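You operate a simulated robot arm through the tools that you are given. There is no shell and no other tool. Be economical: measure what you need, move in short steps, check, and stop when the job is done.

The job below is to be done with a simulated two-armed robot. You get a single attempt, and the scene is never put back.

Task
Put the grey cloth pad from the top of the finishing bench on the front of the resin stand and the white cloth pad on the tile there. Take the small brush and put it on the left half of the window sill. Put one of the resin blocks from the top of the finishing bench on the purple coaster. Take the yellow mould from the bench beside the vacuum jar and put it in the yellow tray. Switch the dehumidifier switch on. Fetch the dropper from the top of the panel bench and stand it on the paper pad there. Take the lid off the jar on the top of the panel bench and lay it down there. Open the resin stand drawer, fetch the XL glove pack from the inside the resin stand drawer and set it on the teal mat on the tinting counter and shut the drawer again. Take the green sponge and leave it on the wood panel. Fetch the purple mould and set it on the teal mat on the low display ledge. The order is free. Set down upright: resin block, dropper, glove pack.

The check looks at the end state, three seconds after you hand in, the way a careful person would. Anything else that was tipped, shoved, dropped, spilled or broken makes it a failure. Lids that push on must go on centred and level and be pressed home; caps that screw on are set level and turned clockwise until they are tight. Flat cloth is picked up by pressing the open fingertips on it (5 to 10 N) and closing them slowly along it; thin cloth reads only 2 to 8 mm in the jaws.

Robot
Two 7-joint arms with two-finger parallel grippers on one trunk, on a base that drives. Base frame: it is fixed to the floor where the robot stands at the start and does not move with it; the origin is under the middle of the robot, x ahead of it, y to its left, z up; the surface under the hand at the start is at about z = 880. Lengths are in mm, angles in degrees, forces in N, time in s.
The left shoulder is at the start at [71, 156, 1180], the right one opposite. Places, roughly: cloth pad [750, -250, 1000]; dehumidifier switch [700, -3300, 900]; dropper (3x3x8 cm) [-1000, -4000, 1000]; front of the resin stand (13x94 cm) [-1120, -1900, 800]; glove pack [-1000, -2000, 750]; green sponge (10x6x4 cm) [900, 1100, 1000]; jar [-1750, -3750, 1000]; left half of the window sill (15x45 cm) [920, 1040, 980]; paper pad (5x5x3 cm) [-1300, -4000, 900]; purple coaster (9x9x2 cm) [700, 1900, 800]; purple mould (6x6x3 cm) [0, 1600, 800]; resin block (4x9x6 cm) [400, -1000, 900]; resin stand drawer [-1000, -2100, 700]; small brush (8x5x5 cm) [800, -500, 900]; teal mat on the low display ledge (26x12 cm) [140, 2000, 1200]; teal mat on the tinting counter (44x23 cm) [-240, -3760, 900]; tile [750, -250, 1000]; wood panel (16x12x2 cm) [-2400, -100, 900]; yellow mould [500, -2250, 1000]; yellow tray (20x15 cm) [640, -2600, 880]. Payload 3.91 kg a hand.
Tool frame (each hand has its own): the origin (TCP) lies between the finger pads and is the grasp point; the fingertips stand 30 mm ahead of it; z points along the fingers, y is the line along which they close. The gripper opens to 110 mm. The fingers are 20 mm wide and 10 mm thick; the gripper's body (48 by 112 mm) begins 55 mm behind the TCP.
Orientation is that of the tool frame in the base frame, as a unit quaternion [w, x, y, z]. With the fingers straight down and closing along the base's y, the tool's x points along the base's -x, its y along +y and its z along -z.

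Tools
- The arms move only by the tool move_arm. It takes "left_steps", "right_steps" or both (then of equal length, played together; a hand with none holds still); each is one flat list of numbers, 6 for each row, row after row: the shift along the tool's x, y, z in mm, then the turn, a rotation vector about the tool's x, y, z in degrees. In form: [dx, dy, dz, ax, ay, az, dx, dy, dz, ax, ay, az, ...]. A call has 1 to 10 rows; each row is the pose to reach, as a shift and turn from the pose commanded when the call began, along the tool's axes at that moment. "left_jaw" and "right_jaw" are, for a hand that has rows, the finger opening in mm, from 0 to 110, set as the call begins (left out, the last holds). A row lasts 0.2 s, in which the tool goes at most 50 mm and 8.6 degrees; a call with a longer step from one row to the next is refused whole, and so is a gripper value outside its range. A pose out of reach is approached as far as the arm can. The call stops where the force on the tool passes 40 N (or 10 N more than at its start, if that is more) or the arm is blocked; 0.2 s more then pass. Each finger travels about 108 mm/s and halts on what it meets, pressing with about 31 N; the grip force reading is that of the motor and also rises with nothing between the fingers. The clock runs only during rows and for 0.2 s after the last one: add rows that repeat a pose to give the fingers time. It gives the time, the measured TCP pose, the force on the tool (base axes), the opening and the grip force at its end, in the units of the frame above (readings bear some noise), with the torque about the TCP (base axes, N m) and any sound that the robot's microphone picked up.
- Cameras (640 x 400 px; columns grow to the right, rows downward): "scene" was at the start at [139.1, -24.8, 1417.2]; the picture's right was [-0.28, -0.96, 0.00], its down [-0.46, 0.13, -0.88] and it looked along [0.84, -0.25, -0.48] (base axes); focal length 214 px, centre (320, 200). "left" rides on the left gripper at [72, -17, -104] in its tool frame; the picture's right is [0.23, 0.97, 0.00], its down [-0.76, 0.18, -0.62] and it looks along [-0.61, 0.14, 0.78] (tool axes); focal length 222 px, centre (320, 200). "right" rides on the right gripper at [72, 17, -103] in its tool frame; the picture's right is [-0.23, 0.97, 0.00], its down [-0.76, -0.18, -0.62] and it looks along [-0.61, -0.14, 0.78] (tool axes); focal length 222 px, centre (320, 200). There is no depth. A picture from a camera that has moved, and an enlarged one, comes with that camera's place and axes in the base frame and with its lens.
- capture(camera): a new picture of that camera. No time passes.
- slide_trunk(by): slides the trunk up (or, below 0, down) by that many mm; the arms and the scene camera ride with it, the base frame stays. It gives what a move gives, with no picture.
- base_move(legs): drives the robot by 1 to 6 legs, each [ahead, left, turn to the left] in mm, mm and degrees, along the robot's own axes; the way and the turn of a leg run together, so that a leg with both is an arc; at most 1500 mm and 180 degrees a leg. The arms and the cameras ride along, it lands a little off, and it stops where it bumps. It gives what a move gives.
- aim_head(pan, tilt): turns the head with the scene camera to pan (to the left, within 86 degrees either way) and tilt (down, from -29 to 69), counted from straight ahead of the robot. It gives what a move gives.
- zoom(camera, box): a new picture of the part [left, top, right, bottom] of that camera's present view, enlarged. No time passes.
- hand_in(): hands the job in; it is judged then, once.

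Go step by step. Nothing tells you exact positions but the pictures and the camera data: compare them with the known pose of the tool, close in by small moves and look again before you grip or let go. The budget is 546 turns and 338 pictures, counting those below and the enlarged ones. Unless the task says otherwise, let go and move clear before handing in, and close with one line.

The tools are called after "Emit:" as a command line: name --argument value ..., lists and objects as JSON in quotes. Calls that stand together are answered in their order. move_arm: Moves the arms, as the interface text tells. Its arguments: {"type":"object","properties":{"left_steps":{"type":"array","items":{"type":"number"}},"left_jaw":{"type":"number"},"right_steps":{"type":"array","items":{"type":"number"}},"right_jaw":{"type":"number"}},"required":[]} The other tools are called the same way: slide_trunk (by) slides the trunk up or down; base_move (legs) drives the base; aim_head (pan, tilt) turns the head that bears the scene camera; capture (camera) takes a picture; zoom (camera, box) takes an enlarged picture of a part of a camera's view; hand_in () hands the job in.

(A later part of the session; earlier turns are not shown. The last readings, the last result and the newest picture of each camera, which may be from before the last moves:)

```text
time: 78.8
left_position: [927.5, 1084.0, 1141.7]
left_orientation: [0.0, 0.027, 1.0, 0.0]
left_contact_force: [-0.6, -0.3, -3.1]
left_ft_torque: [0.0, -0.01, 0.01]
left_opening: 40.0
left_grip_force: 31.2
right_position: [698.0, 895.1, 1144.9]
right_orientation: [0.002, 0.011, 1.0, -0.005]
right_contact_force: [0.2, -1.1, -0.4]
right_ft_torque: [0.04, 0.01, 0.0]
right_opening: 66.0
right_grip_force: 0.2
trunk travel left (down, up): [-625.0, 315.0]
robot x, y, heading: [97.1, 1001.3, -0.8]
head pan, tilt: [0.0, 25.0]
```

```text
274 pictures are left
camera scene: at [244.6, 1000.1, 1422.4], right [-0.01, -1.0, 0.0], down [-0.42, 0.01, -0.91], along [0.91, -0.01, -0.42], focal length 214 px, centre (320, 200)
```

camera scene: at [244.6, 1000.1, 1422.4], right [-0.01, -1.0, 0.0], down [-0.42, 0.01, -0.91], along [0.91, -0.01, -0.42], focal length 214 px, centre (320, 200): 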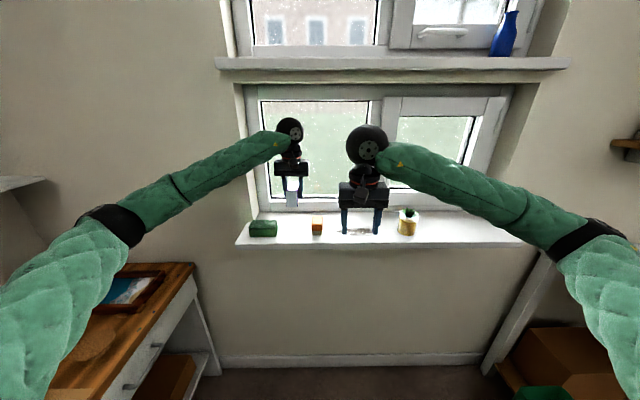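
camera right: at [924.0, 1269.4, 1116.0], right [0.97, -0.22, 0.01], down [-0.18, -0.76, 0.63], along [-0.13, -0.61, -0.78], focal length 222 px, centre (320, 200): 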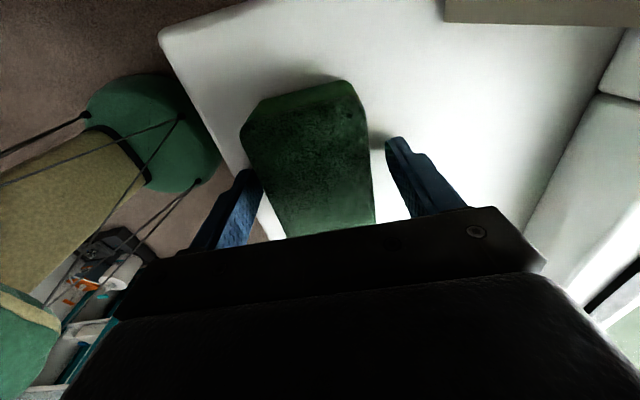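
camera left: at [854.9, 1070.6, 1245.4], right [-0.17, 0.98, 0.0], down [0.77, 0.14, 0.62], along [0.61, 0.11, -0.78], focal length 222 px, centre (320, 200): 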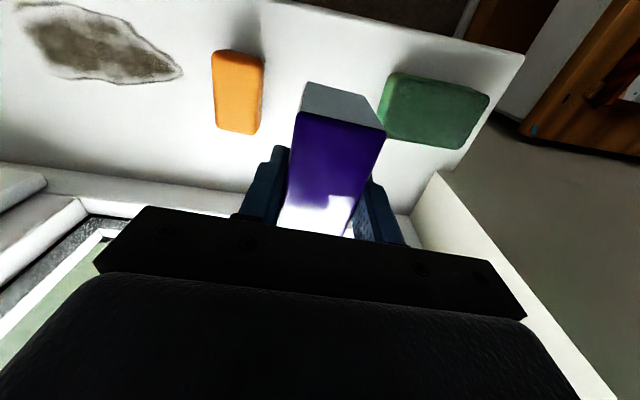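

Good spacing between the brush and the sponge. I'll lower the block to the sill and release it.

Emit:
move_arm --left_steps '[0, 0, 40, 0, 0, 0, 0, 0, 80, 0, 0, 0, 0, 0, 105, 0, 0, 0, 0, 0, 109, 0, 0, 0, 0, 0, 112, 0, 0, 0, 0, 0, 115, 0, 0, 0, 0, 0, 118, 0, 0, 0]'

Emit:
move_arm --left_steps '[0, 0, -1, 0, 0, 0, 0, 0, -1, 0, 0, 0]' --left_jaw 58

Emit:
move_arm --left_steps '[0, 0, -40, 0, 0, 0, 0, 0, -80, 0, 0, 0, 0, 0, -120, 0, 0, 0, 30, 20, -130, 0, 0, 0, 60, 40, -130, 0, 0, 0, 90, 70, -130, 0, 0, 0, 120, 100, -130, 0, 0, 0, 150, 130, -130, 0, 0, 0, 180, 160, -130, 0, 0, 0, 210, 190, -130, 0, 0, 0]'

Emit:
capture --camera "scene"

```text
time: 80.4
left_position: [924.4, 1086.7, 1026.6]
left_orientation: [0.001, 0.026, 1.0, 0.0]
left_contact_force: [3.6, 0.7, 13.0]
left_ft_torque: [0.0, -0.79, 0.06]
left_opening: 39.6
left_grip_force: 30.4
right_position: [697.7, 896.3, 1146.6]
right_orientation: [0.005, 0.012, 1.0, -0.004]
right_contact_force: [0.1, 0.0, 0.4]
right_ft_torque: [0.01, 0.02, 0.02]
right_opening: 66.1
right_grip_force: 0.1
trunk travel left (down, up): [-625.0, 315.0]
robot x, y, heading: [100.4, 1004.2, -0.7]
head pan, tilt: [0.0, 25.0]
```

```text
time: 81.0
left_position: [925.0, 1086.5, 1024.6]
left_orientation: [-0.001, 0.028, 1.0, -0.001]
left_contact_force: [-0.7, -0.3, -0.2]
left_ft_torque: [-0.01, 0.02, 0.03]
left_opening: 58.0
left_grip_force: 0.1
right_position: [699.1, 896.2, 1146.3]
right_orientation: [0.003, 0.011, 1.0, -0.004]
right_contact_force: [0.6, 0.9, 0.4]
right_ft_torque: [0.0, -0.01, 0.01]
right_opening: 65.9
right_grip_force: 0.1
trunk travel left (down, up): [-625.0, 315.0]
robot x, y, heading: [101.2, 1001.3, -0.2]
head pan, tilt: [0.0, 25.0]
```

```text
time: 83.2
left_position: [725.9, 1287.7, 1153.8]
left_orientation: [0.001, 0.029, 1.0, 0.0]
left_contact_force: [-0.9, -0.6, 0.8]
left_ft_torque: [0.02, -0.01, -0.02]
left_opening: 58.1
left_grip_force: 0.0
right_position: [695.5, 896.1, 1146.1]
right_orientation: [0.004, 0.012, 1.0, -0.005]
right_contact_force: [0.2, 0.0, 0.1]
right_ft_torque: [-0.01, 0.0, -0.03]
right_opening: 65.8
right_grip_force: 0.0
trunk travel left (down, up): [-625.0, 315.0]
robot x, y, heading: [98.7, 1003.4, -0.6]
head pan, tilt: [0.0, 25.0]
```

```text
273 pictures are left
camera scene: at [242.0, 1002.4, 1422.8], right [-0.01, -1.0, 0.0], down [-0.42, 0.0, -0.91], along [0.91, -0.01, -0.42], focal length 214 px, centre (320, 200)
```

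scene: 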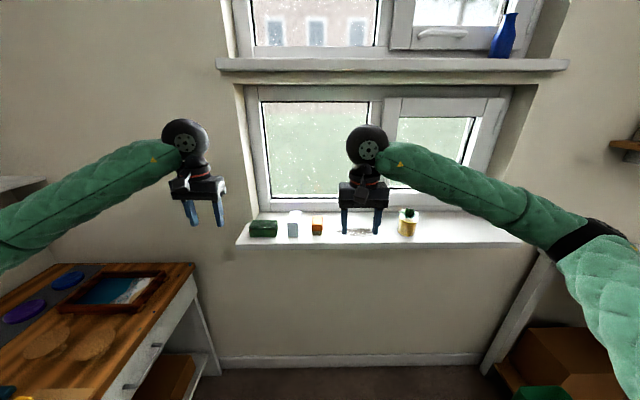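

The block stands on the sill. I'll bring the right hand over it and pick it up.

Emit:
move_arm --right_steps '[-28, 24, 0, 0, 0, 0, -56, 49, 0, 0, 0, 0, -84, 73, 0, 0, 0, 0, -112, 98, 0, -0.6, 0.5, 1.8, -140, 122, 0, -0.6, 0.5, 1.8, -168, 147, 0, -0.6, 0.5, 1.8, -196, 171, 0, -0.6, 0.5, 1.8, -223, 193, 0, -0.6, 0.5, 1.8, -223, 193, 35, -0.6, 0.5, 1.8]'

Emit:
capture --camera "right"

```text
time: 85.2
left_position: [727.5, 1287.1, 1153.1]
left_orientation: [-0.001, 0.028, 1.0, 0.002]
left_contact_force: [0.2, -0.4, 0.2]
left_ft_torque: [0.04, 0.01, -0.02]
left_opening: 58.3
left_grip_force: 0.0
right_position: [924.7, 1083.3, 1109.5]
right_orientation: [-0.001, 0.027, 1.0, 0.001]
right_contact_force: [0.1, -0.3, 0.0]
right_ft_torque: [0.0, -0.01, 0.0]
right_opening: 65.8
right_grip_force: 0.0
trunk travel left (down, up): [-625.0, 315.0]
robot x, y, heading: [98.1, 1004.0, -0.6]
head pan, tilt: [0.0, 25.0]
```

```text
272 pictures are left
camera right: at [853.2, 1101.8, 1213.6], right [0.28, 0.96, 0.0], down [0.75, -0.22, 0.62], along [0.6, -0.17, -0.78], focal length 222 px, centre (320, 200)
```

right: 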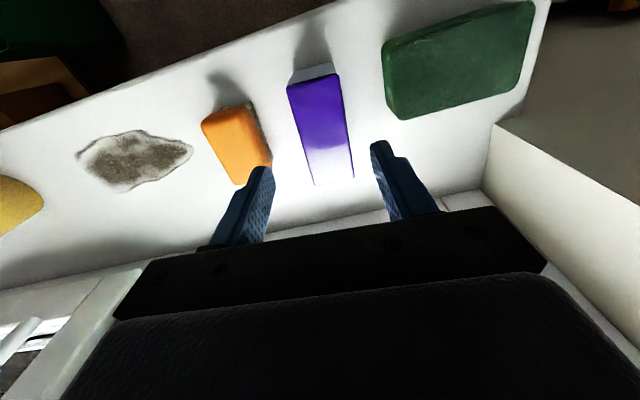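

I'll narrow the jaws, descend, grip and lift.

Emit:
move_arm --right_steps '[0, 3, 0, 0, 0, 0, 0, 3, 40, 0, 0, 0, 0, 3, 83, 0, 0, 0]' --right_jaw 58

Emit:
move_arm --right_steps '[0, 0, 0, 0, 0, 0, 0, 0, 0, 0, 0, 0, 0, 0, 0, 0, 0, 0]' --right_jaw 20

Emit:
move_arm --right_steps '[0, 0, -40, 0, 0, 0, 0, 0, -80, 0, 0, 0, 0, 0, -120, 0, 0, 0, 40, -20, -120, 0, 0, 0, 80, -40, -120, 0, 0, 0, 120, -60, -120, 0, 0, 0, 160, -80, -120, 0, 0, 0, 200, -100, -120, 0, 0, 0, 240, -120, -120, 0, 0, 0, 270, -150, -120, 0, 0, 0]'

Emit:
capture --camera "scene"

```text
time: 86.0
left_position: [727.9, 1287.7, 1154.7]
left_orientation: [-0.001, 0.028, 1.0, 0.0]
left_contact_force: [-0.7, -0.6, 0.7]
left_ft_torque: [-0.03, -0.01, 0.01]
left_opening: 57.7
left_grip_force: 0.0
right_position: [924.2, 1087.4, 1026.0]
right_orientation: [-0.001, 0.027, 1.0, 0.001]
right_contact_force: [0.4, 0.0, -0.1]
right_ft_torque: [0.01, 0.03, 0.0]
right_opening: 58.1
right_grip_force: 0.1
trunk travel left (down, up): [-625.0, 315.0]
robot x, y, heading: [99.7, 1001.8, -0.4]
head pan, tilt: [0.0, 25.0]
```

```text
time: 86.8
left_position: [726.0, 1288.2, 1153.2]
left_orientation: [-0.001, 0.027, 1.0, -0.001]
left_contact_force: [0.1, -0.8, 0.5]
left_ft_torque: [0.03, 0.01, -0.02]
left_opening: 57.7
left_grip_force: 0.1
right_position: [924.7, 1087.5, 1028.0]
right_orientation: [0.0, 0.026, 1.0, 0.001]
right_contact_force: [-0.9, 0.9, 1.6]
right_ft_torque: [0.01, -0.08, 0.02]
right_opening: 39.8
right_grip_force: 30.6
trunk travel left (down, up): [-625.0, 315.0]
robot x, y, heading: [97.3, 1004.5, -0.7]
head pan, tilt: [0.0, 25.0]
```

```text
time: 89.0
left_position: [725.7, 1285.6, 1154.2]
left_orientation: [0.0, 0.027, 1.0, 0.002]
left_contact_force: [-0.6, -0.6, 0.6]
left_ft_torque: [-0.02, -0.02, -0.02]
left_opening: 58.0
left_grip_force: 0.0
right_position: [644.0, 949.4, 1147.1]
right_orientation: [-0.001, 0.026, 1.0, 0.001]
right_contact_force: [0.2, 0.0, -1.9]
right_ft_torque: [0.04, -0.02, 0.0]
right_opening: 39.8
right_grip_force: 30.9
trunk travel left (down, up): [-625.0, 315.0]
robot x, y, heading: [103.7, 1001.8, -0.6]
head pan, tilt: [0.0, 25.0]
```

```text
271 pictures are left
camera scene: at [242.9, 999.8, 1422.7], right [-0.01, -1.0, 0.0], down [-0.42, 0.01, -0.91], along [0.91, -0.01, -0.42], focal length 214 px, centre (320, 200)
```

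scene: 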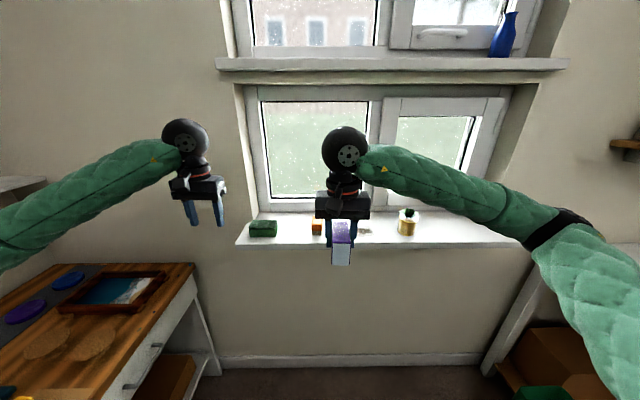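

The block is in the right hand. I'll pull the left hand in, move the base to about (330,1060), and turn left to face the order bench.

Emit:
move_arm --left_steps '[35, -17, 0, 0, 0, 0, 70, -34, 0, 0, 0, 0, 105, -51, 0, 0, 0, 0, 140, -68, 0, 0, 0, 0, 175, -85, 0, 0, 0, 0]'

Emit:
base_move --legs '[[200, 60, 0], [0, 0, 50], [0, 0, 36]]'

Emit:
capture --camera "scene"

```text
time: 90.2
left_position: [546.2, 1211.9, 1153.7]
left_orientation: [0.0, 0.027, 1.0, 0.001]
left_contact_force: [0.2, 0.0, 1.0]
left_ft_torque: [-0.02, 0.02, -0.02]
left_opening: 57.7
left_grip_force: 0.0
right_position: [645.1, 950.9, 1146.9]
right_orientation: [-0.001, 0.026, 1.0, 0.001]
right_contact_force: [-0.5, 0.1, -2.2]
right_ft_torque: [0.01, 0.02, -0.01]
right_opening: 39.6
right_grip_force: 30.7
trunk travel left (down, up): [-625.0, 315.0]
robot x, y, heading: [99.6, 1001.6, -0.7]
head pan, tilt: [0.0, 25.0]
```

```text
time: 92.9
left_position: [695.4, 1371.4, 1156.1]
left_orientation: [0.001, -0.086, 0.996, 0.0]
left_contact_force: [0.0, -0.9, 1.1]
left_ft_torque: [-0.02, -0.02, 0.01]
left_opening: 58.2
left_grip_force: 0.1
right_position: [854.2, 1139.9, 1147.2]
right_orientation: [0.0, -0.089, 0.996, 0.001]
right_contact_force: [0.2, 0.0, -2.7]
right_ft_torque: [-0.01, -0.01, 0.0]
right_opening: 39.8
right_grip_force: 30.7
trunk travel left (down, up): [-625.0, 315.0]
robot x, y, heading: [310.0, 1071.7, 13.2]
head pan, tilt: [0.0, 25.0]
stopped in leg 2: the robot was blocked; the commanded pose is now the measured one
```

```text
270 pictures are left
camera scene: at [448.5, 1098.4, 1422.5], right [0.23, -0.97, 0.0], down [-0.41, -0.09, -0.91], along [0.88, 0.21, -0.42], focal length 214 px, centre (320, 200)
```

scene: 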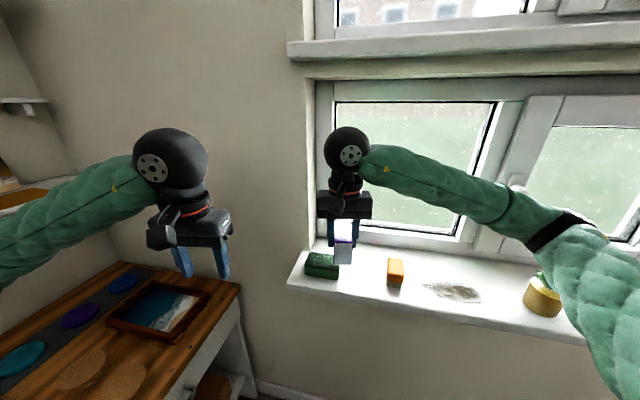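

Blocked again at 13°. I'll look left and down to find the contact.

Emit:
aim_head --pan 60 --tilt 40

Emit:
capture --camera "scene"

Emit:
aim_head --pan -50 --tilt 40

Emit:
capture --camera "scene"

```text
time: 94.2
left_position: [693.4, 1370.0, 1155.6]
left_orientation: [0.0, -0.086, 0.996, 0.001]
left_contact_force: [0.2, -0.2, -0.7]
left_ft_torque: [0.01, -0.02, -0.01]
left_opening: 58.2
left_grip_force: 0.1
right_position: [852.2, 1140.6, 1145.9]
right_orientation: [-0.001, -0.09, 0.996, 0.002]
right_contact_force: [-0.3, 0.2, -2.8]
right_ft_torque: [0.02, 0.0, 0.01]
right_opening: 40.1
right_grip_force: 31.1
trunk travel left (down, up): [-625.0, 315.0]
robot x, y, heading: [310.2, 1066.6, 13.2]
head pan, tilt: [60.0, 40.0]
```

```text
269 pictures are left
camera scene: at [383.2, 1158.1, 1399.6], right [0.96, -0.29, 0.0], down [-0.19, -0.61, -0.77], along [0.22, 0.73, -0.64], focal length 214 px, centre (320, 200)
```

scene: 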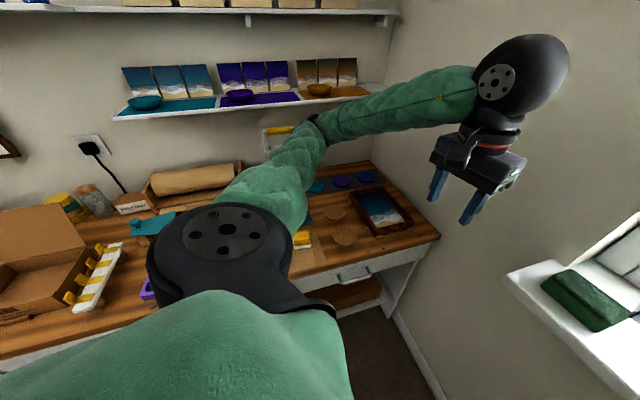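

```text
time: 96.1
left_position: [693.0, 1369.5, 1156.4]
left_orientation: [0.002, -0.087, 0.996, 0.001]
left_contact_force: [-0.1, 0.6, -0.6]
left_ft_torque: [-0.01, -0.02, -0.03]
left_opening: 58.0
left_grip_force: 0.1
right_position: [852.0, 1140.7, 1146.6]
right_orientation: [0.0, -0.09, 0.996, 0.002]
right_contact_force: [0.0, 0.1, -2.9]
right_ft_torque: [0.0, 0.0, 0.02]
right_opening: 40.0
right_grip_force: 31.0
trunk travel left (down, up): [-625.0, 315.0]
robot x, y, heading: [311.3, 1069.2, 13.2]
head pan, tilt: [-50.0, 40.0]
```

```text
268 pictures are left
camera scene: at [426.4, 1025.1, 1399.3], right [-0.6, -0.8, 0.0], down [-0.51, 0.39, -0.77], along [0.61, -0.46, -0.64], focal length 214 px, centre (320, 200)
```

scene: 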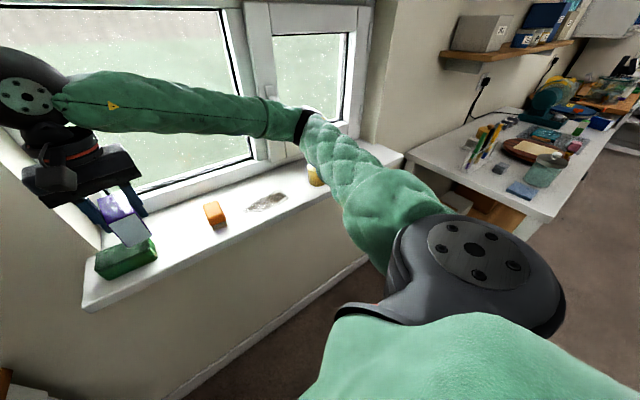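

The base seems about 0.74 m square, so its corner is hitting the bench front. I'll step away before turning, then approach square on.

Emit:
base_move --legs '[[0, -190, 0], [0, 0, 74]]'

Emit:
aim_head --pan 0 --tilt 30

Emit:
capture --camera "scene"

```text
time: 96.9
left_position: [695.3, 1359.3, 1155.3]
left_orientation: [0.002, -0.086, 0.996, -0.001]
left_contact_force: [-0.2, 0.4, 0.3]
left_ft_torque: [0.01, 0.01, -0.04]
left_opening: 58.0
left_grip_force: 0.0
right_position: [851.9, 1129.7, 1145.4]
right_orientation: [-0.001, -0.092, 0.996, -0.001]
right_contact_force: [0.0, 1.5, -2.6]
right_ft_torque: [0.02, 0.02, 0.01]
right_opening: 39.8
right_grip_force: 30.7
trunk travel left (down, up): [-625.0, 315.0]
robot x, y, heading: [310.8, 1051.3, 13.0]
head pan, tilt: [-50.0, 40.0]
stopped in leg 1: the robot was blocked; the commanded pose is now the measured one
```

```text
time: 98.1
left_position: [695.7, 1357.9, 1155.6]
left_orientation: [0.001, -0.086, 0.996, -0.001]
left_contact_force: [-0.4, -0.2, 0.6]
left_ft_torque: [-0.03, -0.03, 0.01]
left_opening: 58.2
left_grip_force: 0.0
right_position: [852.5, 1130.2, 1145.3]
right_orientation: [0.0, -0.092, 0.996, -0.001]
right_contact_force: [-0.1, 0.7, -2.1]
right_ft_torque: [-0.02, -0.03, -0.02]
right_opening: 39.9
right_grip_force: 31.0
trunk travel left (down, up): [-625.0, 315.0]
robot x, y, heading: [313.1, 1053.5, 13.2]
head pan, tilt: [0.0, 30.0]
```

```text
267 pictures are left
camera scene: at [447.2, 1086.0, 1414.9], right [0.23, -0.97, 0.0], down [-0.49, -0.11, -0.87], along [0.84, 0.2, -0.5], focal length 214 px, centre (320, 200)
```

scene: 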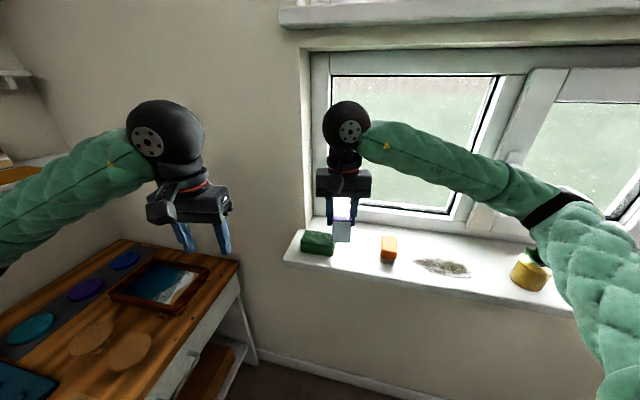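

The right elbow was against the window frame near the pot. I'll check the pot and back straight away.

Emit:
base_move --legs '[[-200, 0, 0]]'

Emit:
aim_head --pan -20 --tilt 30

Emit:
capture --camera "scene"

```text
time: 99.7
left_position: [494.0, 1309.0, 1155.8]
left_orientation: [0.001, -0.086, 0.996, 0.0]
left_contact_force: [0.2, -0.2, 0.6]
left_ft_torque: [0.03, -0.02, -0.02]
left_opening: 58.0
left_grip_force: 0.2
right_position: [651.0, 1081.6, 1145.8]
right_orientation: [-0.002, -0.092, 0.996, 0.0]
right_contact_force: [-0.3, -0.3, -2.5]
right_ft_torque: [0.03, -0.04, -0.03]
right_opening: 39.7
right_grip_force: 30.5
trunk travel left (down, up): [-625.0, 315.0]
robot x, y, heading: [112.0, 1005.9, 13.0]
head pan, tilt: [0.0, 30.0]
```

```text
time: 100.5
left_position: [495.8, 1310.6, 1154.4]
left_orientation: [0.0, -0.087, 0.996, 0.0]
left_contact_force: [-0.7, -0.2, 0.9]
left_ft_torque: [-0.01, 0.03, -0.01]
left_opening: 57.9
left_grip_force: 0.1
right_position: [651.9, 1082.7, 1144.5]
right_orientation: [-0.002, -0.093, 0.996, 0.0]
right_contact_force: [-0.3, 0.1, -2.9]
right_ft_torque: [0.0, -0.04, -0.02]
right_opening: 39.4
right_grip_force: 30.9
trunk travel left (down, up): [-625.0, 315.0]
robot x, y, heading: [110.2, 1007.3, 13.1]
head pan, tilt: [-20.0, 30.0]
```

```text
266 pictures are left
camera scene: at [250.6, 1006.9, 1414.5], right [-0.12, -0.99, 0.0], down [-0.5, 0.06, -0.87], along [0.86, -0.1, -0.5], focal length 214 px, centre (320, 200)
```

scene: 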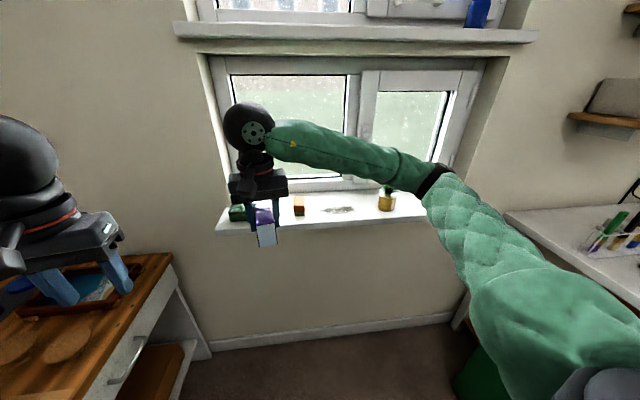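

The pot is standing and fine. I'll back up a bit more, turn to face the order bench, then shift right.

Emit:
base_move --legs '[[-60, 0, 0], [0, 0, 40], [0, 0, 37]]'

Emit:
aim_head --pan -20 --tilt 25

Emit:
capture --camera "scene"

```text
time: 105.1
left_position: [-160.6, 1435.3, 1155.0]
left_orientation: [0.0, -0.688, 0.726, 0.0]
left_contact_force: [-0.5, 0.3, -0.3]
left_ft_torque: [0.0, 0.0, -0.03]
left_opening: 57.8
left_grip_force: 0.0
right_position: [97.6, 1536.8, 1143.5]
right_orientation: [0.0, -0.692, 0.722, -0.001]
right_contact_force: [-0.2, 0.5, -1.5]
right_ft_torque: [0.01, 0.01, 0.01]
right_opening: 39.8
right_grip_force: 30.9
trunk travel left (down, up): [-625.0, 315.0]
robot x, y, heading: [49.4, 992.0, 90.0]
head pan, tilt: [-20.0, 30.0]
```

```text
time: 105.8
left_position: [-159.2, 1435.7, 1154.8]
left_orientation: [0.001, -0.688, 0.725, -0.001]
left_contact_force: [0.5, -0.2, 1.1]
left_ft_torque: [-0.01, -0.02, 0.0]
left_opening: 57.8
left_grip_force: 0.1
right_position: [98.1, 1537.2, 1145.1]
right_orientation: [-0.001, -0.692, 0.722, -0.002]
right_contact_force: [0.0, -0.5, -2.5]
right_ft_torque: [0.0, -0.03, 0.0]
right_opening: 39.5
right_grip_force: 30.5
trunk travel left (down, up): [-625.0, 315.0]
robot x, y, heading: [51.4, 991.6, 90.1]
head pan, tilt: [-20.0, 25.0]
```

```text
265 pictures are left
camera scene: at [83.9, 1129.5, 1422.5], right [0.94, -0.34, 0.0], down [-0.14, -0.4, -0.91], along [0.31, 0.85, -0.42], focal length 214 px, centre (320, 200)
```

scene: 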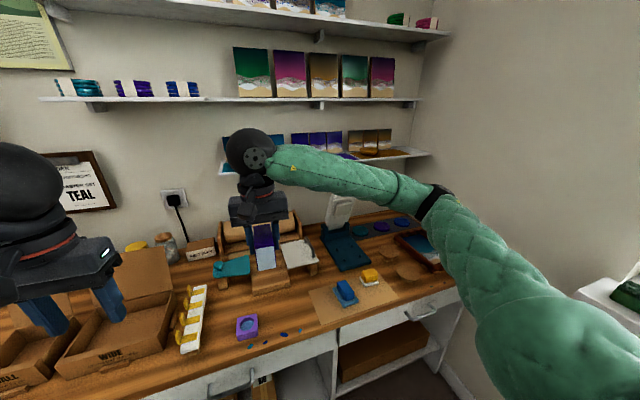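

Now I have a clear view: the purple mould is at about (22,1598) and the purple coaster at about (726,1926). I'll shift right and forward.

Emit:
base_move --legs '[[70, -290, 0]]'

Emit:
capture --camera "scene"

```text
time: 107.8
left_position: [131.3, 1506.5, 1154.5]
left_orientation: [0.0, -0.69, 0.724, 0.0]
left_contact_force: [-0.4, 0.8, -0.2]
left_ft_torque: [-0.03, 0.04, -0.04]
left_opening: 57.9
left_grip_force: 0.0
right_position: [388.3, 1608.2, 1143.7]
right_orientation: [-0.002, -0.693, 0.72, -0.002]
right_contact_force: [0.1, 0.7, -1.9]
right_ft_torque: [-0.01, 0.03, -0.02]
right_opening: 39.8
right_grip_force: 30.6
trunk travel left (down, up): [-625.0, 315.0]
robot x, y, heading: [346.1, 1063.3, 90.3]
head pan, tilt: [-20.0, 25.0]
```

```text
264 pictures are left
camera scene: at [376.6, 1201.6, 1422.5], right [0.94, -0.34, 0.0], down [-0.14, -0.4, -0.91], along [0.3, 0.85, -0.42], focal length 214 px, centre (320, 200)
```

scene: 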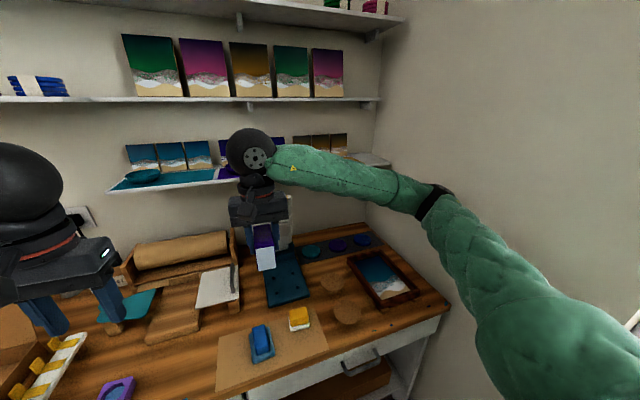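

I'll swing the right hand toward the coaster, dropping to about z 960 in front of the ledge.

Emit:
move_arm --right_steps '[-16, -33, 18, 0, 0, 0, -33, -66, 37, 0, 0, 0, -49, -99, 55, 0, 0, 0, -66, -132, 74, 0, 0, 0, -82, -165, 92, 0, 0, 0, -99, -198, 110, 0, 0, 0, -115, -231, 129, 0, 0, 0, -132, -265, 147, 0, 0, 0, -148, -298, 166, 0, 0, 0, -165, -331, 184, 0, 0, 0]'

Emit:
capture --camera "right"

Emit:
capture --camera "scene"

```text
time: 109.4
left_position: [44.8, 1526.1, 1158.5]
left_orientation: [-0.001, 0.752, -0.659, -0.005]
left_contact_force: [0.2, -0.6, -0.4]
left_ft_torque: [-0.03, 0.02, 0.01]
left_opening: 57.7
left_grip_force: 0.0
right_position: [472.7, 1799.3, 1023.2]
right_orientation: [0.003, 0.76, -0.649, 0.003]
right_contact_force: [17.6, -48.2, -3.5]
right_ft_torque: [3.31, 1.14, -0.88]
right_opening: 39.7
right_grip_force: 31.1
trunk travel left (down, up): [-625.0, 315.0]
robot x, y, heading: [324.0, 1132.5, 100.4]
head pan, tilt: [-20.0, 25.0]
stopped in row 7 (right hand): the force on the tool passed its limit at 70 N (the readings are from after the stop); the commanded pose is now the measured one
```

```text
263 pictures are left
camera right: at [467.4, 1724.8, 1127.8], right [-1.0, 0.07, 0.0], down [0.06, 0.78, 0.62], along [0.05, 0.62, -0.79], focal length 222 px, centre (320, 200)
```

right: 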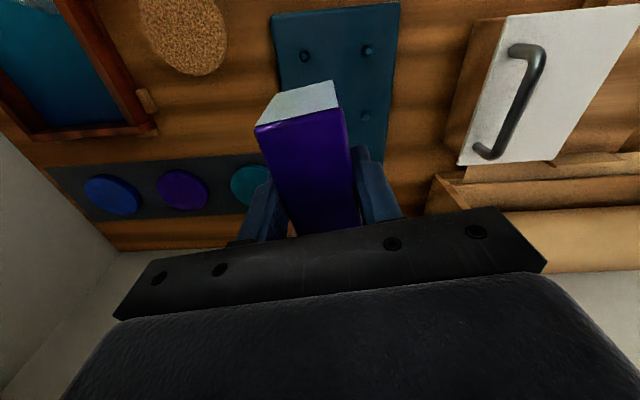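

```text
262 pictures are left
camera scene: at [289.5, 1258.5, 1426.6], right [0.99, -0.16, 0.03], down [-0.04, -0.41, -0.91], along [0.16, 0.9, -0.41], focal length 214 px, centre (320, 200)
```

scene: 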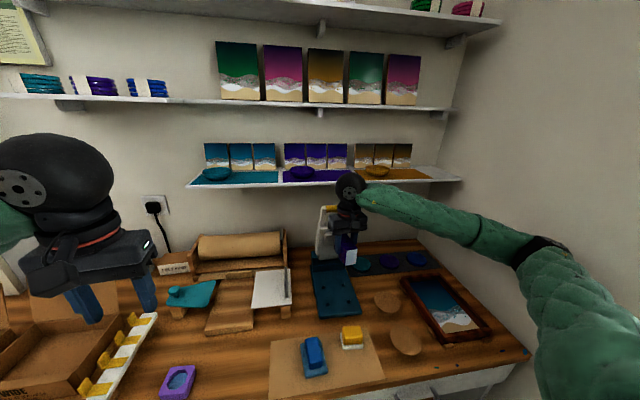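

The right elbow must have met the side wall and the base was pushed, so the hand now touches the press. I'll draw the hand back toward the robot and up.

Emit:
move_arm --right_steps '[20, 0, 0, 0, 0, 0, 50, 0, -10, 0, 0, 0, 90, 0, -20, 0, 0, 0, 130, 0, -40, 0, 0, 0, 165, 0, -60, 0, 0, 0, 190, 0, -80, 0, 0, 0]'

Emit:
capture --camera "scene"

```text
time: 111.0
left_position: [0.2, 1560.2, 1158.6]
left_orientation: [0.023, 0.811, -0.585, -0.017]
left_contact_force: [-2.4, -3.4, 0.9]
left_ft_torque: [0.25, -0.22, -0.03]
left_opening: 57.8
left_grip_force: 0.0
right_position: [428.0, 1733.0, 1087.3]
right_orientation: [0.017, 0.818, -0.575, -0.008]
right_contact_force: [-4.5, 3.1, -1.8]
right_ft_torque: [-0.11, -0.43, -0.02]
right_opening: 39.2
right_grip_force: 30.9
trunk travel left (down, up): [-625.0, 315.0]
robot x, y, heading: [300.5, 1201.9, 111.8]
head pan, tilt: [-20.0, 25.0]
stopped in row 6 (right hand): the arm was blocked; the commanded pose is now the measured one
```

```text
261 pictures are left
camera scene: at [265.4, 1337.5, 1423.1], right [1.0, 0.03, 0.01], down [0.02, -0.42, -0.91], along [-0.02, 0.91, -0.42], focal length 214 px, centre (320, 200)
```

scene: 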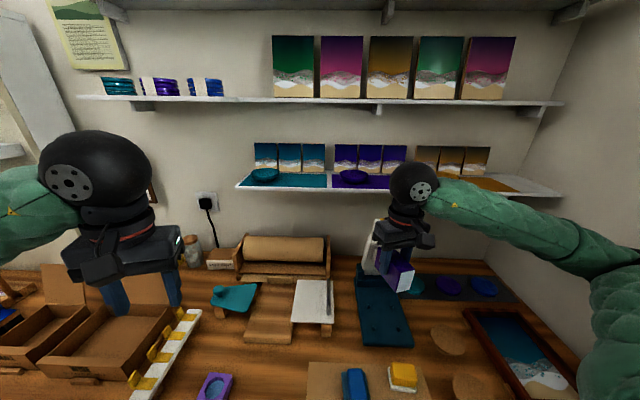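

The right elbow is pinned on the wall, and pulling in makes it worse. I'll slide the base left and back to free it.

Emit:
base_move --legs '[[-50, 150, 0]]'

Emit:
capture --camera "scene"

```text
time: 112.4
left_position: [-91.7, 1464.9, 1158.9]
left_orientation: [0.016, 0.784, -0.62, -0.014]
left_contact_force: [-2.2, -0.2, -0.6]
left_ft_torque: [0.03, -0.07, 0.0]
left_opening: 57.8
left_grip_force: 0.1
right_position: [353.9, 1597.7, 1092.4]
right_orientation: [0.014, 0.791, -0.612, -0.007]
right_contact_force: [-1.1, -0.2, -2.6]
right_ft_torque: [0.0, -0.09, -0.01]
right_opening: 39.8
right_grip_force: 30.5
trunk travel left (down, up): [-625.0, 315.0]
robot x, y, heading: [196.2, 1091.6, 106.2]
head pan, tilt: [-20.0, 25.0]
```

```text
260 pictures are left
camera scene: at [179.3, 1225.3, 1422.5], right [1.0, -0.06, 0.0], down [-0.02, -0.42, -0.91], along [0.06, 0.9, -0.42], focal length 214 px, centre (320, 200)
```

scene: 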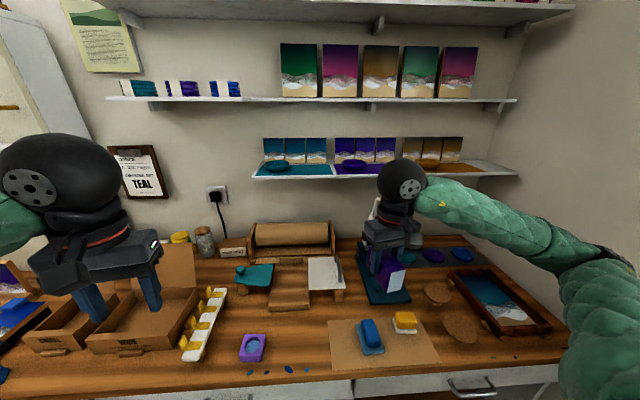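

Freed. I'll extend the right hand forward first, which brings the elbow in, then turn the base to about 75° and nudge it into place.

Emit:
move_arm --right_steps '[-35, 23, 0, 0.4, 0, 0, -70, 46, 0, 0.8, 0, 0, -105, 70, 0, 1.2, -0.2, 0, -140, 93, 0, 1.6, -0.3, 0, -175, 116, 0, 1.8, -0.3, 0]' --left_steps '[0, 0, 0, 0.5, 0, 0, 0, 0, 0, 1, 0, 0, 0, 0, 0, 1.5, 0, 0, 0, 0, 0, 2, 0, 0, 0, 0, 0, 2.4, 0, 0]'

Emit:
base_move --legs '[[0, 0, -31]]'

Emit:
capture --camera "scene"

```text
time: 113.6
left_position: [-88.0, 1466.1, 1158.2]
left_orientation: [0.002, 0.783, -0.621, -0.002]
left_contact_force: [0.0, -0.9, 0.4]
left_ft_torque: [-0.01, 0.0, 0.02]
left_opening: 57.8
left_grip_force: 0.2
right_position: [197.6, 1737.2, 1092.2]
right_orientation: [0.001, 0.791, -0.611, 0.0]
right_contact_force: [0.8, -0.2, -3.6]
right_ft_torque: [-0.03, 0.01, 0.0]
right_opening: 39.6
right_grip_force: 30.5
trunk travel left (down, up): [-625.0, 315.0]
robot x, y, heading: [192.6, 1085.3, 106.3]
head pan, tilt: [-20.0, 25.0]
```

```text
time: 115.5
left_position: [153.2, 1554.0, 1159.3]
left_orientation: [-0.001, -0.586, 0.81, 0.002]
left_contact_force: [0.2, -0.1, 0.6]
left_ft_torque: [0.02, -0.01, -0.02]
left_opening: 58.1
left_grip_force: 0.0
right_position: [537.4, 1636.8, 1093.1]
right_orientation: [-0.001, -0.597, 0.802, 0.001]
right_contact_force: [0.3, -0.5, -2.1]
right_ft_torque: [0.01, -0.03, 0.03]
right_opening: 39.7
right_grip_force: 31.0
trunk travel left (down, up): [-625.0, 315.0]
robot x, y, heading: [190.5, 1084.9, 75.0]
head pan, tilt: [-20.0, 25.0]
```

```text
259 pictures are left
camera scene: at [259.7, 1209.9, 1422.5], right [0.82, -0.57, 0.0], down [-0.24, -0.35, -0.91], along [0.52, 0.74, -0.42], focal length 214 px, centre (320, 200)
```

scene: 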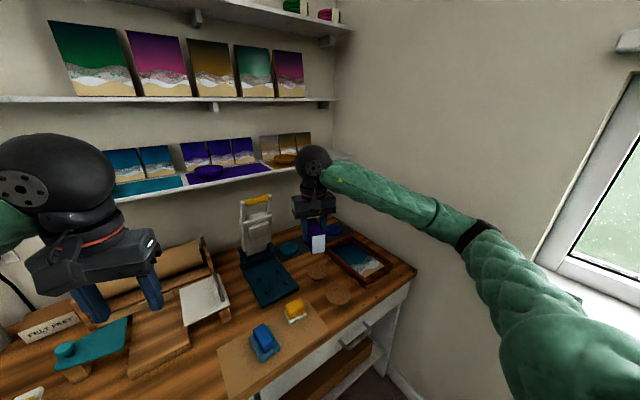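

The press is intact and the elbow is clear. I'll nudge the base and extend the right hand down toward the coaster.

Emit:
base_move --legs '[[39, -31, 0]]'

Emit:
move_arm --right_steps '[-27, -12, 24, 0, 0, 0, -54, -24, 48, 0, 0, 0, -80, -35, 72, 0, 0, 0, -107, -47, 95, 0, 0, 0, -134, -58, 119, 0, 0, 0, -160, -70, 143, 0, 0, 0]'

Emit:
capture --camera "right"

Emit:
capture --camera "scene"

```text
time: 116.5
left_position: [163.7, 1570.1, 1162.1]
left_orientation: [0.006, -0.584, 0.812, 0.001]
left_contact_force: [-0.8, -0.1, -1.0]
left_ft_torque: [0.01, -0.01, 0.0]
left_opening: 58.3
left_grip_force: 0.1
right_position: [545.2, 1649.3, 1097.3]
right_orientation: [0.001, -0.594, 0.804, -0.003]
right_contact_force: [0.6, 0.6, -2.9]
right_ft_torque: [-0.01, 0.0, 0.03]
right_opening: 39.9
right_grip_force: 31.0
trunk travel left (down, up): [-625.0, 315.0]
robot x, y, heading: [212.8, 1103.6, 74.2]
head pan, tilt: [-20.0, 25.0]
stopped in leg 1: the robot was blocked; the commanded pose is now the measured one
```

```text
time: 118.1
left_position: [159.6, 1575.2, 1158.4]
left_orientation: [0.004, -0.594, 0.804, 0.002]
left_contact_force: [0.0, 0.2, -0.3]
left_ft_torque: [0.05, 0.05, 0.0]
left_opening: 58.0
left_grip_force: 0.1
right_position: [646.7, 1801.4, 946.9]
right_orientation: [-0.001, -0.608, 0.794, -0.001]
right_contact_force: [-1.0, -0.2, -1.1]
right_ft_torque: [0.03, -0.05, 0.03]
right_opening: 39.5
right_grip_force: 32.0
trunk travel left (down, up): [-625.0, 315.0]
robot x, y, heading: [220.8, 1109.0, 76.2]
head pan, tilt: [-20.0, 25.0]
stopped in row 6 (right hand): the arm was blocked; the commanded pose is now the measured one
```

```text
258 pictures are left
camera right: at [611.0, 1734.9, 1052.2], right [-0.88, 0.47, 0.0], down [0.37, 0.69, 0.62], along [0.29, 0.55, -0.78], focal length 222 px, centre (320, 200)
```

right: 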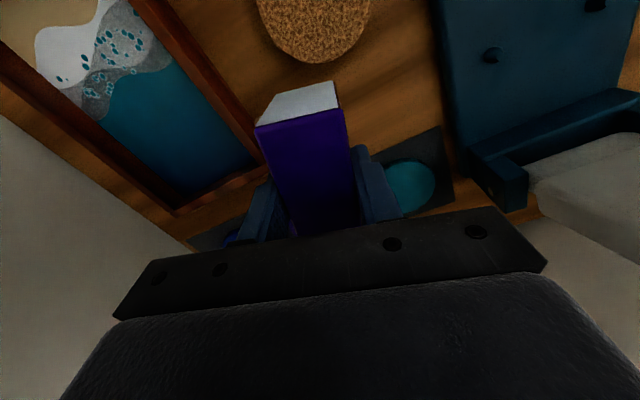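

```text
257 pictures are left
camera scene: at [269.5, 1231.7, 1423.2], right [0.83, -0.56, 0.01], down [-0.23, -0.35, -0.91], along [0.51, 0.75, -0.42], focal length 214 px, centre (320, 200)
```

scene: 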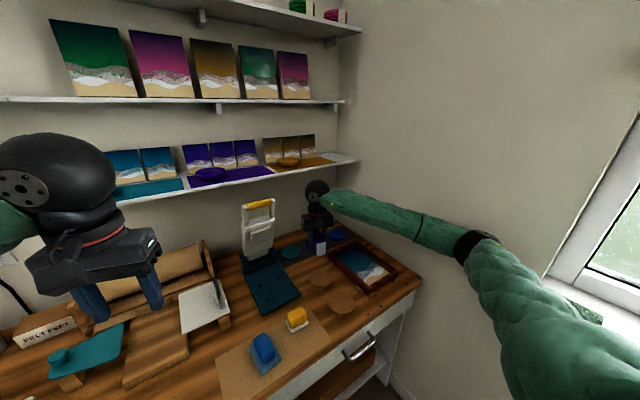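

The base got blocked again. I'll look left to see what the left arm or base meets.

Emit:
aim_head --pan 55 --tilt 35

Emit:
capture --camera "scene"

Emit:
aim_head --pan 0 --tilt 65

Emit:
capture --camera "scene"

```text
time: 119.6
left_position: [159.3, 1578.8, 1157.3]
left_orientation: [0.004, -0.594, 0.805, 0.001]
left_contact_force: [0.0, 0.2, 0.3]
left_ft_torque: [-0.01, 0.01, -0.02]
left_opening: 58.3
left_grip_force: 0.1
right_position: [648.3, 1802.3, 946.0]
right_orientation: [-0.002, -0.606, 0.795, -0.004]
right_contact_force: [0.1, 0.4, -1.7]
right_ft_torque: [0.0, 0.0, -0.02]
right_opening: 39.4
right_grip_force: 30.9
trunk travel left (down, up): [-625.0, 315.0]
robot x, y, heading: [217.3, 1109.9, 75.9]
head pan, tilt: [55.0, 35.0]
```

```text
256 pictures are left
camera scene: at [159.0, 1225.9, 1405.9], right [0.76, 0.65, 0.01], down [0.38, -0.44, -0.81], along [-0.53, 0.62, -0.58], focal length 214 px, centre (320, 200)
```

scene: 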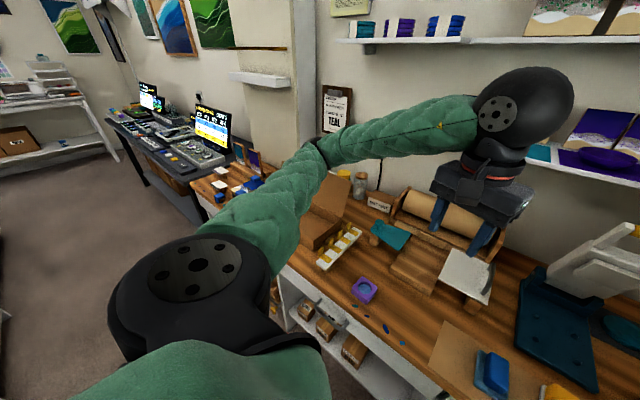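

```text
time: 120.8
left_position: [160.7, 1578.4, 1157.9]
left_orientation: [0.003, -0.593, 0.805, -0.001]
left_contact_force: [-0.7, 1.2, -0.7]
left_ft_torque: [0.04, 0.02, 0.03]
left_opening: 58.2
left_grip_force: 0.0
right_position: [647.0, 1802.0, 945.7]
right_orientation: [-0.002, -0.606, 0.795, -0.004]
right_contact_force: [0.8, 1.0, -3.2]
right_ft_torque: [-0.01, -0.01, 0.0]
right_opening: 39.8
right_grip_force: 30.8
trunk travel left (down, up): [-625.0, 315.0]
robot x, y, heading: [219.1, 1107.6, 75.7]
head pan, tilt: [0.0, 65.0]
```

```text
255 pictures are left
camera scene: at [231.9, 1218.1, 1367.0], right [0.97, -0.24, 0.01], down [-0.22, -0.88, -0.42], along [0.11, 0.41, -0.91], focal length 214 px, centre (320, 200)
```

scene: 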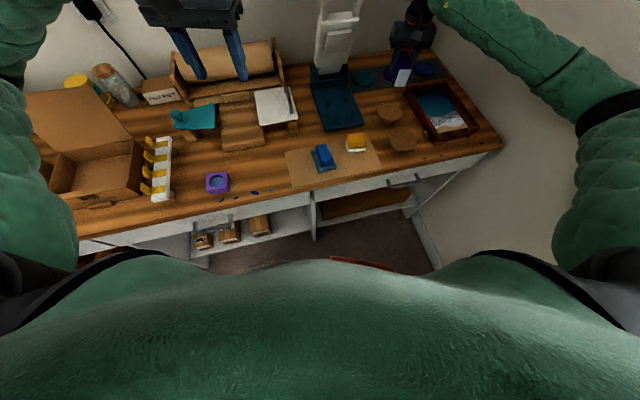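

The limit is the right elbow near the side wall, and extending further brings it in. I'll lower a bit and extend toward the coaster.

Emit:
move_arm --right_steps '[0, 0, 30, 0, 0, 0, -33, -8, 34, 0, 0, 0, -66, -16, 34, 0, 0, 0, -100, -24, 34, 0, 0, 0]'

Emit:
capture --camera "right"

Emit:
aim_head --pan -20 --tilt 25

Emit:
zoom --camera "scene" --box '[240, 160, 480, 310]'

```text
time: 121.8
left_position: [171.4, 1576.3, 1159.0]
left_orientation: [0.001, -0.592, 0.806, 0.003]
left_contact_force: [-1.3, 0.0, 0.5]
left_ft_torque: [0.01, -0.03, 0.02]
left_opening: 57.9
left_grip_force: 0.1
right_position: [708.4, 1894.8, 908.2]
right_orientation: [-0.006, -0.606, 0.796, 0.0]
right_contact_force: [-1.1, -0.5, -1.9]
right_ft_torque: [0.02, -0.01, 0.02]
right_opening: 39.7
right_grip_force: 30.5
trunk travel left (down, up): [-625.0, 315.0]
robot x, y, heading: [218.9, 1105.6, 75.7]
head pan, tilt: [0.0, 65.0]
```

```text
254 pictures are left
camera right: at [674.3, 1827.3, 1013.0], right [-0.88, 0.48, 0.0], down [0.38, 0.69, 0.62], along [0.29, 0.54, -0.79], focal length 222 px, centre (320, 200)
```

right: 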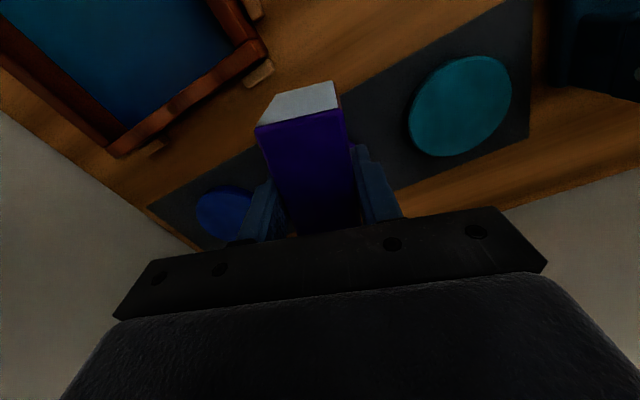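

```text
time: 122.9
left_position: [172.2, 1578.2, 1159.3]
left_orientation: [-0.001, -0.593, 0.805, 0.003]
left_contact_force: [0.1, 0.5, 0.0]
left_ft_torque: [0.0, 0.0, 0.02]
left_opening: 57.9
left_grip_force: 0.1
right_position: [708.8, 1893.9, 905.6]
right_orientation: [-0.006, -0.606, 0.795, -0.001]
right_contact_force: [-0.2, -0.2, -2.4]
right_ft_torque: [0.0, 0.04, 0.0]
right_opening: 39.7
right_grip_force: 30.9
trunk travel left (down, up): [-625.0, 315.0]
robot x, y, heading: [218.2, 1104.5, 75.7]
head pan, tilt: [-20.0, 25.0]
```

```text
2.67 times, centred on (360, 235) of scene
camera zoom: at [283.3, 1234.6, 1422.5], right [0.83, -0.56, 0.0], down [-0.24, -0.35, -0.91], along [0.51, 0.75, -0.42], focal length 572 px, centre (213, 107)
```

zoom: 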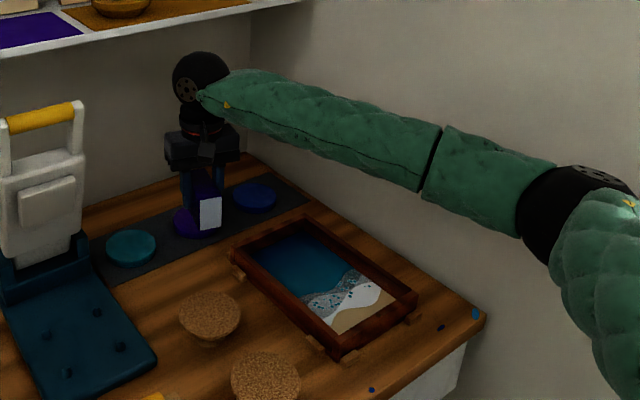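

The purple coaster centre is about (726,1931) with its top around z 825. I'll move over it.

Emit:
move_arm --right_steps '[-20, -4, 0, 0.4, -0.5, 0, -39, -7, 0, 0.4, -0.5, 0, -39, -7, 15, 0.4, -0.5, 0]'

Emit:
zoom --camera "scene" --box '[260, 200, 380, 275]'

Emit:
zoom --camera "right" --box '[180, 60, 480, 250]'

```text
time: 123.7
left_position: [173.2, 1578.4, 1158.6]
left_orientation: [-0.001, -0.593, 0.805, 0.004]
left_contact_force: [-0.3, -0.3, 0.2]
left_ft_torque: [0.0, -0.02, 0.0]
left_opening: 57.8
left_grip_force: 0.0
right_position: [725.9, 1929.4, 889.2]
right_orientation: [-0.002, -0.605, 0.796, 0.0]
right_contact_force: [0.6, -0.1, -2.0]
right_ft_torque: [-0.05, -0.02, -0.01]
right_opening: 39.8
right_grip_force: 30.6
trunk travel left (down, up): [-625.0, 315.0]
robot x, y, heading: [219.6, 1108.2, 75.7]
head pan, tilt: [-20.0, 25.0]
```

```text
5.33 times, centred on (320, 238) of scene
camera zoom: at [283.7, 1234.8, 1422.5], right [0.83, -0.56, 0.0], down [-0.24, -0.35, -0.91], along [0.51, 0.75, -0.42], focal length 1144 px, centre (320, 0)
```

zoom: 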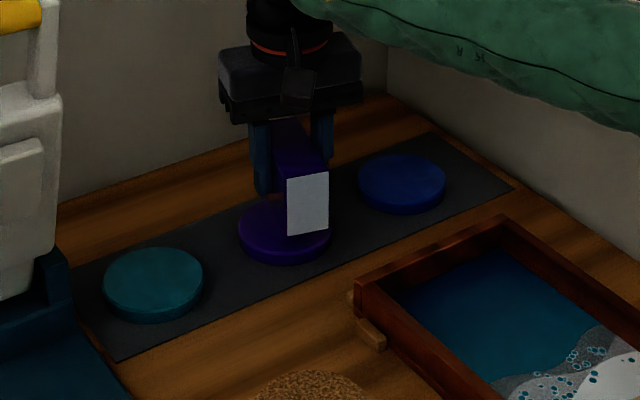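

```text
2.11 times, centred on (330, 155) of right
camera zoom: at [690.8, 1862.4, 994.1], right [-0.88, 0.48, 0.0], down [0.37, 0.69, 0.62], along [0.3, 0.55, -0.78], focal length 468 px, centre (299, 295)
```

zoom: 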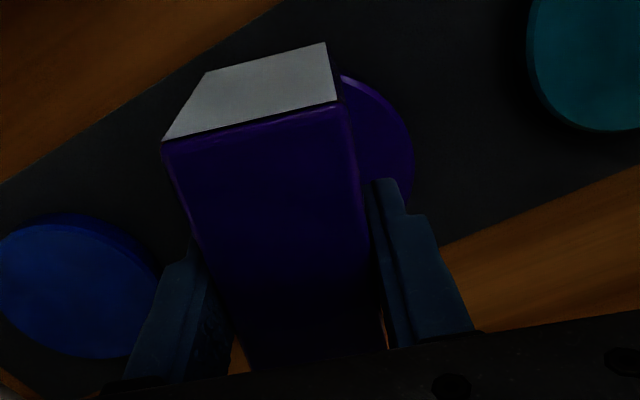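

Lined up over the purple coaster. I'll lower slowly to contact.

Emit:
move_arm --right_steps '[4, 3, 5, 0, 0, 0, 4, 3, 9, 0, 0, 0, 4, 3, 12, 0, 0, 0, 4, 3, 15, 0, 0, 0, 4, 3, 18, 0, 0, 0, 4, 3, 21, 0, 0, 0, 4, 3, 24, 0, 0, 0, 4, 3, 27, 0, 0, 0]'

Emit:
zoom --camera "scene" --box '[260, 200, 380, 275]'

```text
time: 125.5
left_position: [172.6, 1577.3, 1159.0]
left_orientation: [-0.001, -0.593, 0.805, 0.004]
left_contact_force: [-0.6, 0.1, 0.6]
left_ft_torque: [-0.02, 0.01, -0.02]
left_opening: 58.0
left_grip_force: 0.0
right_position: [722.0, 1924.1, 863.4]
right_orientation: [0.0, -0.606, 0.795, 0.0]
right_contact_force: [-0.5, -0.3, -2.5]
right_ft_torque: [0.0, 0.03, -0.01]
right_opening: 39.7
right_grip_force: 30.7
trunk travel left (down, up): [-625.0, 315.0]
robot x, y, heading: [219.9, 1111.8, 75.7]
head pan, tilt: [-20.0, 25.0]
```

```text
5.33 times, centred on (320, 238) of scene
camera zoom: at [283.4, 1234.7, 1422.5], right [0.83, -0.56, 0.0], down [-0.24, -0.35, -0.91], along [0.51, 0.75, -0.42], focal length 1144 px, centre (320, 0)
```

zoom: 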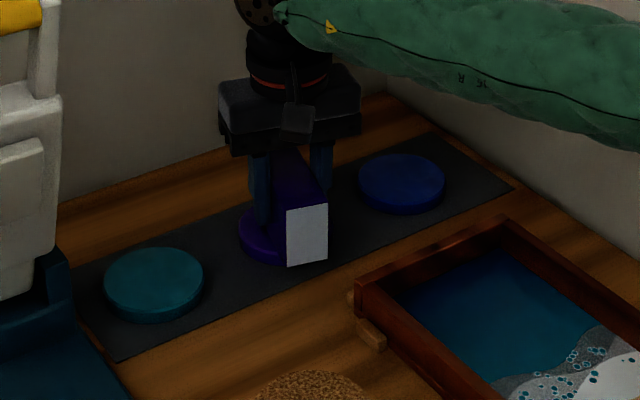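

No contact yet, so the coaster is lower and its centre a bit farther than estimated. I'll shift 10 mm back and continue down.

Emit:
move_arm --right_steps '[-5, 1, 0, 0, 0, 0, -10, 1, 0, 0, 0, 0, -10, 1, 3, 0, 0, 0, -10, 1, 6, 0, 0, 0, -10, 1, 9, 0, 0, 0, -10, 1, 12, 0, 0, 0, -10, 1, 15, 0, 0, 0, -10, 1, 18, 0, 0, 0]'

Emit:
zoom --camera "scene" --box '[260, 200, 380, 275]'

```text
time: 127.2
left_position: [172.0, 1577.6, 1159.9]
left_orientation: [0.0, -0.593, 0.805, 0.004]
left_contact_force: [-0.3, 0.1, -0.2]
left_ft_torque: [-0.01, -0.02, 0.0]
left_opening: 58.0
left_grip_force: 0.1
right_position: [722.2, 1934.2, 854.0]
right_orientation: [0.002, -0.606, 0.796, 0.003]
right_contact_force: [-3.0, -5.5, 22.6]
right_ft_torque: [-0.82, 0.21, -0.03]
right_opening: 39.6
right_grip_force: 31.3
trunk travel left (down, up): [-625.0, 315.0]
robot x, y, heading: [219.3, 1104.7, 75.7]
head pan, tilt: [-20.0, 25.0]
stopped in row 8 (right hand): the force on the tool passed its limit at 43 N (the readings are from after the stop); the commanded pose is now the measured one
```

```text
5.33 times, centred on (320, 238) of scene
camera zoom: at [282.5, 1233.1, 1422.5], right [0.83, -0.56, 0.0], down [-0.24, -0.35, -0.91], along [0.51, 0.75, -0.42], focal length 1144 px, centre (320, 0)
```

zoom: 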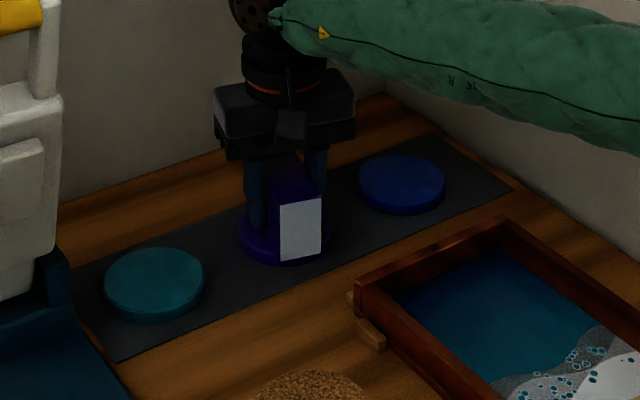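

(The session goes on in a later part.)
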